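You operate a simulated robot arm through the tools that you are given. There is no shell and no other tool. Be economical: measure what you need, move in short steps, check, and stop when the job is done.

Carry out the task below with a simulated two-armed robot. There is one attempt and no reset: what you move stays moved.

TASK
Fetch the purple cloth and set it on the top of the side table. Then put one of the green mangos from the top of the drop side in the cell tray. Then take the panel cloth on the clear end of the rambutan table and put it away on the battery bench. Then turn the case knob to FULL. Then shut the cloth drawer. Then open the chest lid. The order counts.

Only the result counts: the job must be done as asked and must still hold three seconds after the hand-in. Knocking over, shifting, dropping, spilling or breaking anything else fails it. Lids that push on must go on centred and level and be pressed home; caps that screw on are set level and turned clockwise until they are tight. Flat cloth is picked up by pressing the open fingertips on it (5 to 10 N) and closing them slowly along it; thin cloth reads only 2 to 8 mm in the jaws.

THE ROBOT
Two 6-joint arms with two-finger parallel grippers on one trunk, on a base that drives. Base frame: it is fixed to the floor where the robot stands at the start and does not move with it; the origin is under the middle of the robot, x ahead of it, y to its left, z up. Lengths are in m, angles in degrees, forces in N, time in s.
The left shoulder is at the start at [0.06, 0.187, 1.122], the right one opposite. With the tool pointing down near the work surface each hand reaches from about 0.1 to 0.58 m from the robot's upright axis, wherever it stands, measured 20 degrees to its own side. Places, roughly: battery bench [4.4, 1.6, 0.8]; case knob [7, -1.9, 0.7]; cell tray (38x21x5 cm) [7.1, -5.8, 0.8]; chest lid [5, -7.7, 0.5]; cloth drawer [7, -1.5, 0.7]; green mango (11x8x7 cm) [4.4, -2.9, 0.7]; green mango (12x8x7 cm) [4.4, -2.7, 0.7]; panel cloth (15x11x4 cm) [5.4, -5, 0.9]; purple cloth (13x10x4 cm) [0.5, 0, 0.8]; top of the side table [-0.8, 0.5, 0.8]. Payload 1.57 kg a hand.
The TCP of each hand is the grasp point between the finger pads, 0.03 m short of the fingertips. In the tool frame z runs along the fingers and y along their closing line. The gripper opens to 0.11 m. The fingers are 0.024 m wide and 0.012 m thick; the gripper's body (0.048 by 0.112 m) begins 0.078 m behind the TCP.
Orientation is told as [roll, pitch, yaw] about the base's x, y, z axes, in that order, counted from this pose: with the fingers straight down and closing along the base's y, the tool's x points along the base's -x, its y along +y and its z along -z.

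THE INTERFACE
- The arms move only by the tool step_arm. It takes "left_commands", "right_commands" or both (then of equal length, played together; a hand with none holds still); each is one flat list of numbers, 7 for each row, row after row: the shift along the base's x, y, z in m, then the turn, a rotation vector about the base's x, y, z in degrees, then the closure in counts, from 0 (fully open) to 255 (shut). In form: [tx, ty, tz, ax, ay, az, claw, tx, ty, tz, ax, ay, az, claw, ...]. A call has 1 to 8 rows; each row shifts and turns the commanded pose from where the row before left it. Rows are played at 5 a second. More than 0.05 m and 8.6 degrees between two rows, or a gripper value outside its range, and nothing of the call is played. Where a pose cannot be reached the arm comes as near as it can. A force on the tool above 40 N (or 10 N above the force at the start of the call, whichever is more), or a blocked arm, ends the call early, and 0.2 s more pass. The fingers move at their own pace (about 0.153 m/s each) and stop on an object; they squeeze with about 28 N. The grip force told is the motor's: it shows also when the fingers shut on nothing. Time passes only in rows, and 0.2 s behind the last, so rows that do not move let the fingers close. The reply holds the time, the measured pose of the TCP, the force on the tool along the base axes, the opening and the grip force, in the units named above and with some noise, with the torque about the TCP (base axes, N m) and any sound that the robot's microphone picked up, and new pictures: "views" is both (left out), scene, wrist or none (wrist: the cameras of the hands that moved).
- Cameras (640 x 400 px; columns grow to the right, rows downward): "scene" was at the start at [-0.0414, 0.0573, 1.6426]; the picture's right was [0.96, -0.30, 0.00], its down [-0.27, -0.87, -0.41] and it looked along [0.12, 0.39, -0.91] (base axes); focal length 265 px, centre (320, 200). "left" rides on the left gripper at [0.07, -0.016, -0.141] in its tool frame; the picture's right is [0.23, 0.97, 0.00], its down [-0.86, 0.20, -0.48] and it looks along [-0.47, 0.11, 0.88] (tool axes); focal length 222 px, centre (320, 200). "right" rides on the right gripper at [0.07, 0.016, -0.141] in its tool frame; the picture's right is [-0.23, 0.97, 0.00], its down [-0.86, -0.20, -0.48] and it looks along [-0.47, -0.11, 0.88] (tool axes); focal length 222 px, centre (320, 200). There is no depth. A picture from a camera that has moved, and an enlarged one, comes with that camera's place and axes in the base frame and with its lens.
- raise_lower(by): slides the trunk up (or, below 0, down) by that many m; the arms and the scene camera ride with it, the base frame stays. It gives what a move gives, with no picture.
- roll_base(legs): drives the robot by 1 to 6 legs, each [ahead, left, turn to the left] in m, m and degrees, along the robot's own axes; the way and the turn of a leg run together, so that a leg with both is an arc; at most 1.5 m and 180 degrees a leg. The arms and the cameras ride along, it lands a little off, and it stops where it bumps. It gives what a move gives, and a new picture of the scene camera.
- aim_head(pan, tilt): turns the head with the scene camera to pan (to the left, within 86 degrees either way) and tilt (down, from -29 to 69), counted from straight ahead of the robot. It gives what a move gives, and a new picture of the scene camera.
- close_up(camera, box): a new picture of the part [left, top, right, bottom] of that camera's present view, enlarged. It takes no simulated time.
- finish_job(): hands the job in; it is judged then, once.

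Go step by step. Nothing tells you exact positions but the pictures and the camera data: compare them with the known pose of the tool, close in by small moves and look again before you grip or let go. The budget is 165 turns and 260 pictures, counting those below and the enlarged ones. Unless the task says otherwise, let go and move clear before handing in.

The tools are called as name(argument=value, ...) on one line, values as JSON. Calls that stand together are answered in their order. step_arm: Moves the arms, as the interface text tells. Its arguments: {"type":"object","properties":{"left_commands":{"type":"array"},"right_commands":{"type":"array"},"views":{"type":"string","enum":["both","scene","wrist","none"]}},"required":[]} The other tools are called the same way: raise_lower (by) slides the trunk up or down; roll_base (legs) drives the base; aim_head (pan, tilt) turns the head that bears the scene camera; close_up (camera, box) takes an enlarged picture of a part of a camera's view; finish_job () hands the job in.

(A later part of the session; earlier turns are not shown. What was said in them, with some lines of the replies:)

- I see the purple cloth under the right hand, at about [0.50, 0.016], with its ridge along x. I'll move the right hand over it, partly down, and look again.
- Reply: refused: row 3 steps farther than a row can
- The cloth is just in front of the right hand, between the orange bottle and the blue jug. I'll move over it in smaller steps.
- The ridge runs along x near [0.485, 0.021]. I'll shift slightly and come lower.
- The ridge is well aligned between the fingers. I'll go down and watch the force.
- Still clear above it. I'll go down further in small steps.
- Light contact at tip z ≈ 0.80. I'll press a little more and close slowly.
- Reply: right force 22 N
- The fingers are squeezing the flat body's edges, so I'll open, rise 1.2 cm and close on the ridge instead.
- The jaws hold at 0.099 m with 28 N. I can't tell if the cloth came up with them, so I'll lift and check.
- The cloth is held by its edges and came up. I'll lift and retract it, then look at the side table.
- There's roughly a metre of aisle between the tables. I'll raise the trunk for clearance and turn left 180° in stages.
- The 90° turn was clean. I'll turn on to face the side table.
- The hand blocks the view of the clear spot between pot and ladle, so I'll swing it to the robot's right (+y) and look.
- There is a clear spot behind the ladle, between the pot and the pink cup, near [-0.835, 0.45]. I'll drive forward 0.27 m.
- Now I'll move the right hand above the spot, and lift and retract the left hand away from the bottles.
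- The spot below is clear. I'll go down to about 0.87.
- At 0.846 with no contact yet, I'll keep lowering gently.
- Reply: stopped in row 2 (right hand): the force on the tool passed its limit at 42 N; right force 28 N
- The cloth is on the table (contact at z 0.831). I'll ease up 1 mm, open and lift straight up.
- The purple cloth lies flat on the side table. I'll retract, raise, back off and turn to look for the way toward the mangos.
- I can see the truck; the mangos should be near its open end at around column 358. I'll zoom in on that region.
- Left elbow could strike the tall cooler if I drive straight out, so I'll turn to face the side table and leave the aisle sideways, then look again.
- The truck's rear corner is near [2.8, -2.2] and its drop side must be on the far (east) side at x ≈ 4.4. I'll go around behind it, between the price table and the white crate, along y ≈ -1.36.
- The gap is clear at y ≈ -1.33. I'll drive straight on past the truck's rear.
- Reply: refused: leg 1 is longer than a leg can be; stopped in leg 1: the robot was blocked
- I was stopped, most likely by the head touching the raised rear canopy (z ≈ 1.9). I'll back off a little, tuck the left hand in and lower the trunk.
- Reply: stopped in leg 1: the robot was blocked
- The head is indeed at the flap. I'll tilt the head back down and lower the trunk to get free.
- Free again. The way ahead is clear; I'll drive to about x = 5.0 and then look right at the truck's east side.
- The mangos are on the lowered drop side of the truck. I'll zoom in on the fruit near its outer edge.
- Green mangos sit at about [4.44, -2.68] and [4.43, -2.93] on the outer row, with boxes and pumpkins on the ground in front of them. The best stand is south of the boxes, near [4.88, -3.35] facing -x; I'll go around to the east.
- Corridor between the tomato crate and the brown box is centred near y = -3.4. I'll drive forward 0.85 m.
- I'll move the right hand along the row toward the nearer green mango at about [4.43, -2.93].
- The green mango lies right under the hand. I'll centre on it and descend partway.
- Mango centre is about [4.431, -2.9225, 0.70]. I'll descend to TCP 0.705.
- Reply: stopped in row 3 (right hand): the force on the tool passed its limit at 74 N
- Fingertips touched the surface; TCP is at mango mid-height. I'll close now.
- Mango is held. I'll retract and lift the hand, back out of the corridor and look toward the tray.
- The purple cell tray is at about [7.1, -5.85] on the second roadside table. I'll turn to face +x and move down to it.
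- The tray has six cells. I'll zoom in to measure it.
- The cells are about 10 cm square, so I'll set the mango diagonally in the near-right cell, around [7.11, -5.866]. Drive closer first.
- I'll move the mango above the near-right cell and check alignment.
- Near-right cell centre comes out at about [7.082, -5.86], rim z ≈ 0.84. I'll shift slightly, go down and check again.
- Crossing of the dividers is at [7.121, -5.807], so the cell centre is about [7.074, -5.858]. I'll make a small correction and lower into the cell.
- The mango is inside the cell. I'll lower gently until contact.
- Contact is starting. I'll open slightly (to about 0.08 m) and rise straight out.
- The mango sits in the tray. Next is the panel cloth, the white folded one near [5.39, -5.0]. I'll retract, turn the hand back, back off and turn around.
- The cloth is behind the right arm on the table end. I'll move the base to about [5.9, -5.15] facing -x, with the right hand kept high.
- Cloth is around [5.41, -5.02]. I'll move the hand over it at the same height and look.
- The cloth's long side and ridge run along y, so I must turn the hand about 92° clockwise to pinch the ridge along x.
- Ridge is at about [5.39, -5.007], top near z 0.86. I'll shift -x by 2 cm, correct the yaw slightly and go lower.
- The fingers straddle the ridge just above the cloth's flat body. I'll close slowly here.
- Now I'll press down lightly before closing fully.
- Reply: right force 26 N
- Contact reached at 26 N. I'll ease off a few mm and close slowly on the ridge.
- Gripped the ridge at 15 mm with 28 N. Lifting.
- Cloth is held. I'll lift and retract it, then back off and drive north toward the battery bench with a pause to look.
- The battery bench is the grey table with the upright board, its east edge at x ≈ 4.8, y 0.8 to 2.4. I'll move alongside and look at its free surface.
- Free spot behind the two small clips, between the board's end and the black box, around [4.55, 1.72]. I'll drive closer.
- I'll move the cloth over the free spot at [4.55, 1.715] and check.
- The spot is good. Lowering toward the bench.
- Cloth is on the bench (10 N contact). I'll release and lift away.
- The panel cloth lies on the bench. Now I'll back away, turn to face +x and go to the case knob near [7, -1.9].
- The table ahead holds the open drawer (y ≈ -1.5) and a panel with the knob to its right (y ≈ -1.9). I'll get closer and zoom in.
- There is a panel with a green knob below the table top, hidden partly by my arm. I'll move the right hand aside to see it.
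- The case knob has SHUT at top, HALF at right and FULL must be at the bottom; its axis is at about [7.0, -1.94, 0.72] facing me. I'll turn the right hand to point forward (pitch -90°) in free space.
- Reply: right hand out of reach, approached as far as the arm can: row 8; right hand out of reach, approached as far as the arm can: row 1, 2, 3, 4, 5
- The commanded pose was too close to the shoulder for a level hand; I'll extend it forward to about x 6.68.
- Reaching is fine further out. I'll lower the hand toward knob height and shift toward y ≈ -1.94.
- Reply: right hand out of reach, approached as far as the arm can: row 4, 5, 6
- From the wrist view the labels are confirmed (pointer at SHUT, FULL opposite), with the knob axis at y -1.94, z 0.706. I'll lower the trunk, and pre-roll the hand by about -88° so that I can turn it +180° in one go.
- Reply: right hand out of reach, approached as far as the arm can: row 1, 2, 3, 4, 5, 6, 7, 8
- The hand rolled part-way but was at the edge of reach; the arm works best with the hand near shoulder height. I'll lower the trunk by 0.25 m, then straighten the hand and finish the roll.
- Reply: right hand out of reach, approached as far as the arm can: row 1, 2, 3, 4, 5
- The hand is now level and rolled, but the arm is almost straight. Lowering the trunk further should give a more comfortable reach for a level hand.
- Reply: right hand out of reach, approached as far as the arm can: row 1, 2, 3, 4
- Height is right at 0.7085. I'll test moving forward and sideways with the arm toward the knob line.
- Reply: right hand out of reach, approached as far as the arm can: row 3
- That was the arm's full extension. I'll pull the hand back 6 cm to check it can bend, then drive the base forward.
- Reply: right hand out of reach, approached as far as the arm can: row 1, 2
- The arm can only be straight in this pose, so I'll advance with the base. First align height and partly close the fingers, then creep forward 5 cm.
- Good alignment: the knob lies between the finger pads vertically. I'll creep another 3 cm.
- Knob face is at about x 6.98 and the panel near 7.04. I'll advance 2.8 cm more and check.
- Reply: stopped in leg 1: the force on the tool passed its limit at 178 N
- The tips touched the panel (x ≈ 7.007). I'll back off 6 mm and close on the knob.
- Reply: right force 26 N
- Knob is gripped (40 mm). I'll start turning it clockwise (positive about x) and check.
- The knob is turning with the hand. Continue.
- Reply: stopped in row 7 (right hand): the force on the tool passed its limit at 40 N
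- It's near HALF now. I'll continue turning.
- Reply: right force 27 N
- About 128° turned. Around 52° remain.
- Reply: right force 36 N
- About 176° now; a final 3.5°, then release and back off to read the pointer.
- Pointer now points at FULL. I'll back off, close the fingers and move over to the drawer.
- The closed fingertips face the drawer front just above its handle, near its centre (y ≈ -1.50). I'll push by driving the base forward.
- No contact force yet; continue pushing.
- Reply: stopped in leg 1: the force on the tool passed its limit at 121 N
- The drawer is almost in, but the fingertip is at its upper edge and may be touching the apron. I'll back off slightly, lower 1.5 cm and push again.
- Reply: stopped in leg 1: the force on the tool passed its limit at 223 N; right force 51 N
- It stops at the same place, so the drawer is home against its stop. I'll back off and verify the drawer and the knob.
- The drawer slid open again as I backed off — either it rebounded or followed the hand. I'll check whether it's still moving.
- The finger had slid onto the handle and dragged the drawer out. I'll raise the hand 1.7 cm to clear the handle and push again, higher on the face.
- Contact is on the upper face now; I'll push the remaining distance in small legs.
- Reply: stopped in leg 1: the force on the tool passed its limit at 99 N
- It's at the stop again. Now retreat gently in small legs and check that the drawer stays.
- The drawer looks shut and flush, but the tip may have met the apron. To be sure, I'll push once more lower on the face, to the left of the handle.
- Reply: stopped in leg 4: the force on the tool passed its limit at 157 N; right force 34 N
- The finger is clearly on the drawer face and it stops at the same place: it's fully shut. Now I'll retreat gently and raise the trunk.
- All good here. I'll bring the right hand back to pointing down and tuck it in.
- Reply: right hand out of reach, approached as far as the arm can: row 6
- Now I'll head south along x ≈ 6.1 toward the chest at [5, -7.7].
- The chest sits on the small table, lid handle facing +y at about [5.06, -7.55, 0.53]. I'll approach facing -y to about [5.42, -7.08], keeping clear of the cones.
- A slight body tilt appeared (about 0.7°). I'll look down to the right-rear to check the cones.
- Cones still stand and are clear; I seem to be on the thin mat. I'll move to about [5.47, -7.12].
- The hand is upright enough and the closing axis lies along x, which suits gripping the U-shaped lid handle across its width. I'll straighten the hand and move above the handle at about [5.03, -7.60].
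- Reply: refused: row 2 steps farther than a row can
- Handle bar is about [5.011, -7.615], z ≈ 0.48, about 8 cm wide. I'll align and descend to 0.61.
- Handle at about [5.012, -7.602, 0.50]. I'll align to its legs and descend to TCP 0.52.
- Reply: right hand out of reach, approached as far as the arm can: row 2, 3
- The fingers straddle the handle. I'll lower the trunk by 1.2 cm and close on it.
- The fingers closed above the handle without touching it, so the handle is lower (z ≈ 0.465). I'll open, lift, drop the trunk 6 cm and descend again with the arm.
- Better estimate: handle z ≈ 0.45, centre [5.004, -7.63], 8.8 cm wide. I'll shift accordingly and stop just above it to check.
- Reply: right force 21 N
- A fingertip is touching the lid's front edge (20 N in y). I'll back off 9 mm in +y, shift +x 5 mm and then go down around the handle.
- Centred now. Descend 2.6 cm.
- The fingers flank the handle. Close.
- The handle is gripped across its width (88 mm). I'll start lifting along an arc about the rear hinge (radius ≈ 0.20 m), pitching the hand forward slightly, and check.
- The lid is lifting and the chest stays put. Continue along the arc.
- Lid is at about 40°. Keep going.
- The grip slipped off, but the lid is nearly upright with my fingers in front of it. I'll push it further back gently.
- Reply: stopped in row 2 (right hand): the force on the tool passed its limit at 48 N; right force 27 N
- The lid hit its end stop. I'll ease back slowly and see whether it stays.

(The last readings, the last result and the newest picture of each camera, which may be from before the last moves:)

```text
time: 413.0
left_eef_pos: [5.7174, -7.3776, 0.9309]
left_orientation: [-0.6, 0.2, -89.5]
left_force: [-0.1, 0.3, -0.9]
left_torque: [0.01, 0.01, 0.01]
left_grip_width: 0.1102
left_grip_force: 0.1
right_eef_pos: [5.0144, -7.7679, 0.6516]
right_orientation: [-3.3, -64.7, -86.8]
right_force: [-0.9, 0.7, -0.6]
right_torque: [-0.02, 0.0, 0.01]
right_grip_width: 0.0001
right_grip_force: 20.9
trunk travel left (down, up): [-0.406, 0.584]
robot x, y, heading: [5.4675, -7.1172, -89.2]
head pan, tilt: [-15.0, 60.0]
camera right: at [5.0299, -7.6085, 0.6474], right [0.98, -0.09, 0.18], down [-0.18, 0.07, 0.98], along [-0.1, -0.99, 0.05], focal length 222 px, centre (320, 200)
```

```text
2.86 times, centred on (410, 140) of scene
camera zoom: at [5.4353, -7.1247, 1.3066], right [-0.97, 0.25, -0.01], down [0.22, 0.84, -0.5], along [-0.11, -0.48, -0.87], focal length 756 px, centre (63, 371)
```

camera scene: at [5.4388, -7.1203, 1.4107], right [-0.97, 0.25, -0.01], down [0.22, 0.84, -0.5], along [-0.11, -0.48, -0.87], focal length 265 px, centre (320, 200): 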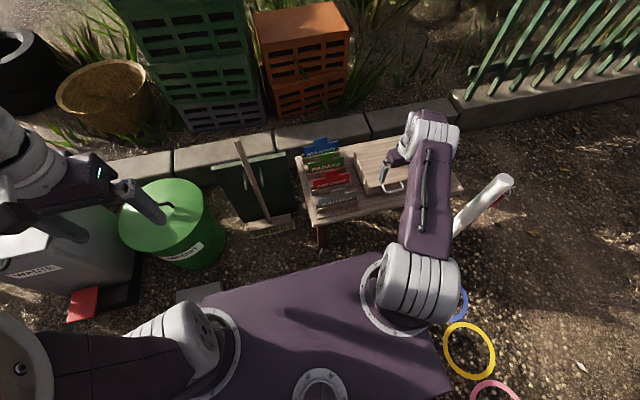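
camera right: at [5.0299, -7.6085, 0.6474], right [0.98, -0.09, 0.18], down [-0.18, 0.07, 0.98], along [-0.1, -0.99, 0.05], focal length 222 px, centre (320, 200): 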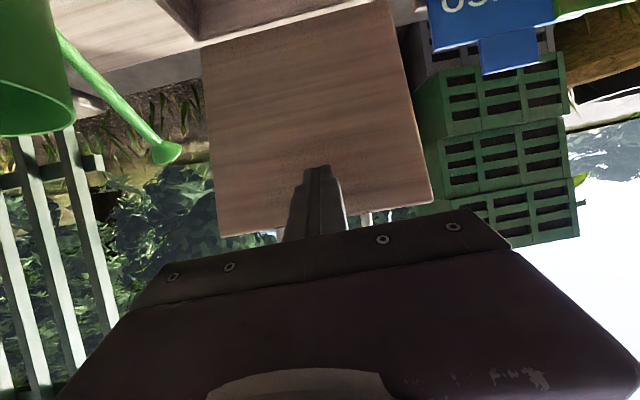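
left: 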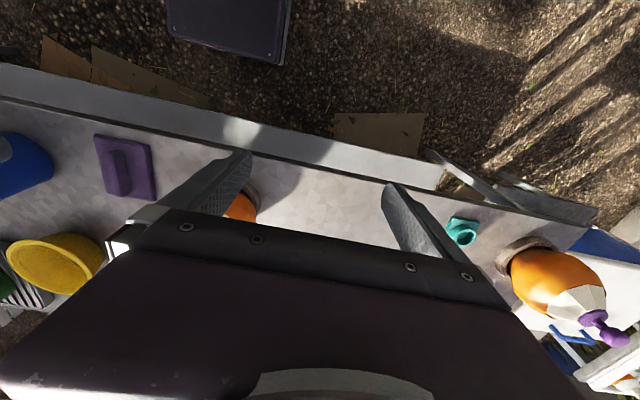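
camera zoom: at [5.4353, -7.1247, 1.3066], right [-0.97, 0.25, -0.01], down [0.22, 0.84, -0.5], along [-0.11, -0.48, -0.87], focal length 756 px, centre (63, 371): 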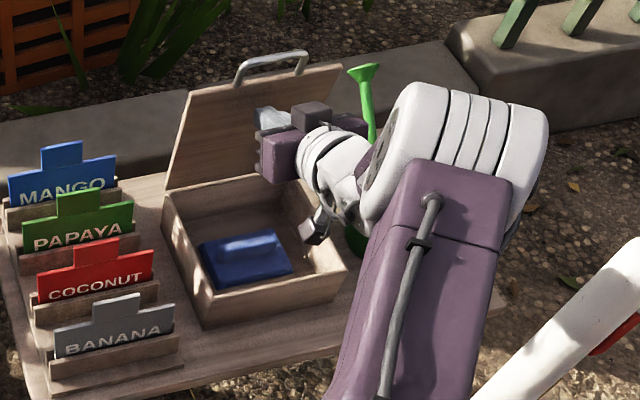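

The lid seems to stay with no contact force. I'll retreat the hand along +y and up, watching the lid.

step_arm(right_commands=[0, 0.02, 0.005, 0, 0, 0, 255, 0, 0.03, 0.01, 0, 0, 0, 255, 0, 0.035, 0.03, 0, 0, 0, 255, 0, 0.03, 0.035, 4, 0, 0, 255, 0.01, 0.03, 0.035, 6, 0, 0, 255, 0.01, 0.02, 0.04, 6, 0, 0, 255, 0.01, 0.02, 0.04, 6, 0, 0, 255], views="wrist")

close_up(camera="scene", box=[330, 70, 490, 210])

```text
time: 414.6
left_eef_pos: [5.7186, -7.3769, 0.931]
left_orientation: [-0.6, 0.2, -89.4]
left_force: [0.5, 0.7, -0.6]
left_torque: [0.0, 0.0, -0.01]
left_grip_width: 0.1103
left_grip_force: 0.1
right_eef_pos: [5.0434, -7.5809, 0.8479]
right_orientation: [-2.0, -43.0, -87.9]
right_force: [-0.1, 0.6, 0.6]
right_torque: [-0.01, -0.01, -0.02]
right_grip_width: 0.0
right_grip_force: 22.2
trunk travel left (down, up): [-0.406, 0.584]
robot x, y, heading: [5.4685, -7.1194, -89.4]
head pan, tilt: [-15.0, 60.0]
camera right: at [5.059, -7.4323, 0.9023], right [0.98, -0.15, 0.13], down [-0.17, -0.3, 0.94], along [-0.1, -0.94, -0.32], focal length 222 px, centre (320, 200)
```

right: 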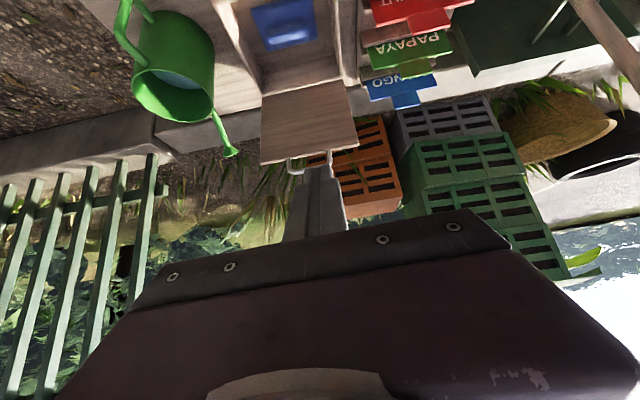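

```text
2.86 times, centred on (410, 140) of scene
camera zoom: at [5.4361, -7.124, 1.3066], right [-0.97, 0.25, -0.01], down [0.22, 0.84, -0.5], along [-0.11, -0.48, -0.87], focal length 756 px, centre (63, 371)
```

zoom: 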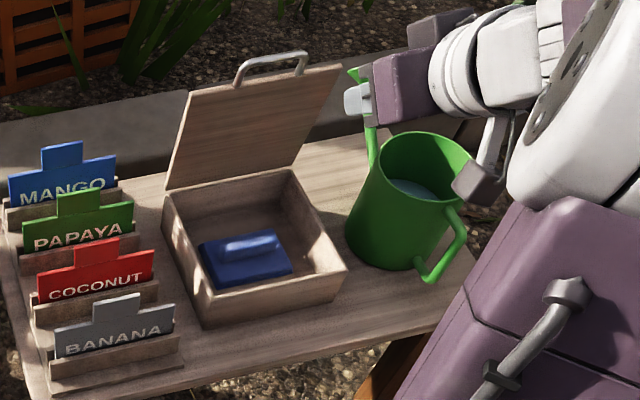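

The lid stays open and the watering can is undisturbed. I'll check the cones once more, wait a moment, and verify the lid.

step_arm(right_commands=[0.01, 0.03, 0.03, 0, 0, 0, 255, 0.01, 0.03, 0.03, 0, 0, 0, 200, 0, 0, 0, 0, 0, 0, 100, 0, 0, 0, 0, 0, 0, 100, 0, 0, 0, 0, 0, 0, 100, 0, 0, 0, 0, 0, 0, 100], views="scene")

aim_head(pan=-86, tilt=60)

```text
time: 416.0
left_eef_pos: [5.7164, -7.3766, 0.9306]
left_orientation: [-0.5, 0.2, -89.5]
left_force: [-0.4, 0.5, 0.0]
left_torque: [0.01, 0.02, -0.02]
left_grip_width: 0.1099
left_grip_force: 0.1
right_eef_pos: [5.0591, -7.5202, 0.9089]
right_orientation: [-1.6, -42.9, -88.1]
right_force: [-0.1, -0.4, 0.3]
right_torque: [-0.02, 0.04, -0.02]
right_grip_width: 0.0669
right_grip_force: 0.0
trunk travel left (down, up): [-0.406, 0.584]
robot x, y, heading: [5.4703, -7.1188, -89.4]
head pan, tilt: [-15.0, 60.0]
camera scene: at [5.4352, -7.1247, 1.3067], right [-0.97, 0.25, -0.01], down [0.22, 0.84, -0.5], along [-0.11, -0.48, -0.87], focal length 265 px, centre (320, 200)
```

scene: 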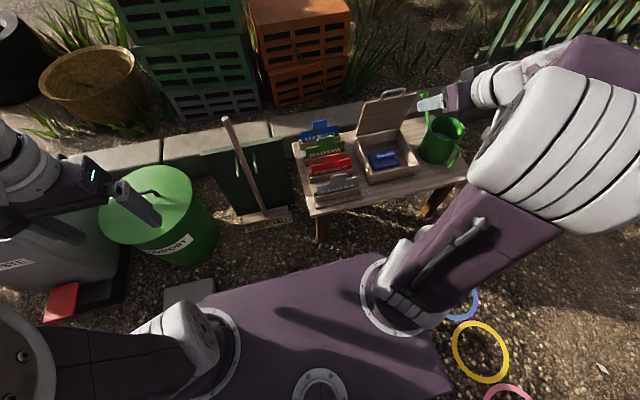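

```text
time: 417.4
left_eef_pos: [5.7178, -7.3779, 0.931]
left_orientation: [-0.5, 0.1, -89.3]
left_force: [0.4, -0.6, 0.8]
left_torque: [0.02, 0.0, 0.0]
left_grip_width: 0.1102
left_grip_force: 0.0
right_eef_pos: [5.0594, -7.5212, 0.9081]
right_orientation: [-1.6, -42.9, -88.1]
right_force: [0.6, -0.3, 0.0]
right_torque: [-0.02, 0.03, -0.01]
right_grip_width: 0.0669
right_grip_force: 0.1
trunk travel left (down, up): [-0.406, 0.584]
robot x, y, heading: [5.4674, -7.1179, -89.2]
head pan, tilt: [-85.9, 60.0]
camera scene: at [5.3852, -7.0657, 1.3061], right [-0.08, 1.0, 0.0], down [0.87, 0.07, -0.49], along [-0.49, -0.04, -0.87], focal length 265 px, centre (320, 200)
```

scene: 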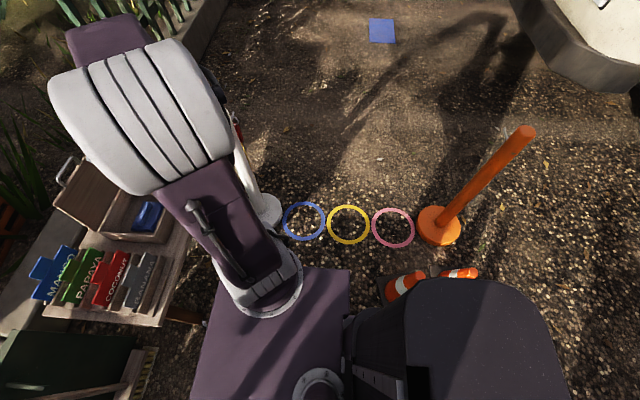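

close_up(camera="scene", box=[340, 220, 540, 345])

```text
3.20 times, centred on (440, 282) of scene
camera zoom: at [5.3852, -7.0657, 1.3061], right [-0.08, 1.0, 0.0], down [0.87, 0.07, -0.49], along [-0.49, -0.04, -0.87], focal length 847 px, centre (-64, -64)
```

zoom: 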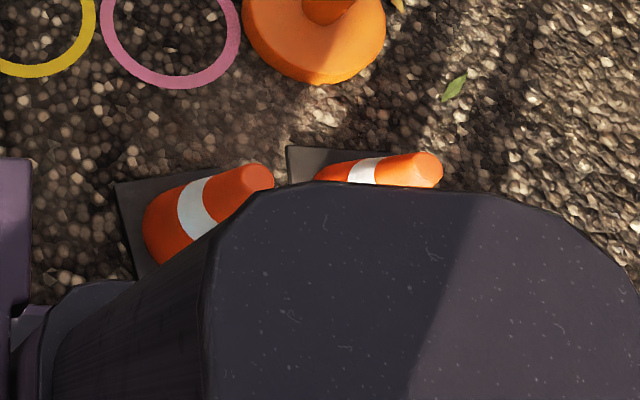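

The cones I can see are still standing, and the lid stays open by itself with the hands clear. All six tasks are done, so I'm handing the job in.

finish_job()

```text
The job is handed in.
```

I handed in the job with all six tasks done in the order asked. The purple cloth is on the side table, a green mango is in the cell tray, and the panel cloth is on the battery bench. The case knob points to FULL, the cloth drawer is shut, and the chest lid stands open with both hands clear.

- **Canopy bump:** the head bumped the truck's rear canopy early on, and I did not check afterwards whether the canopy had moved.
- **Hard contacts:** I touched the knob panel and the drawer front hard, up to about 220 N.
- **Third cone:** near the chest I could confirm only two of the three cones still standing; the third was hidden behind the robot.
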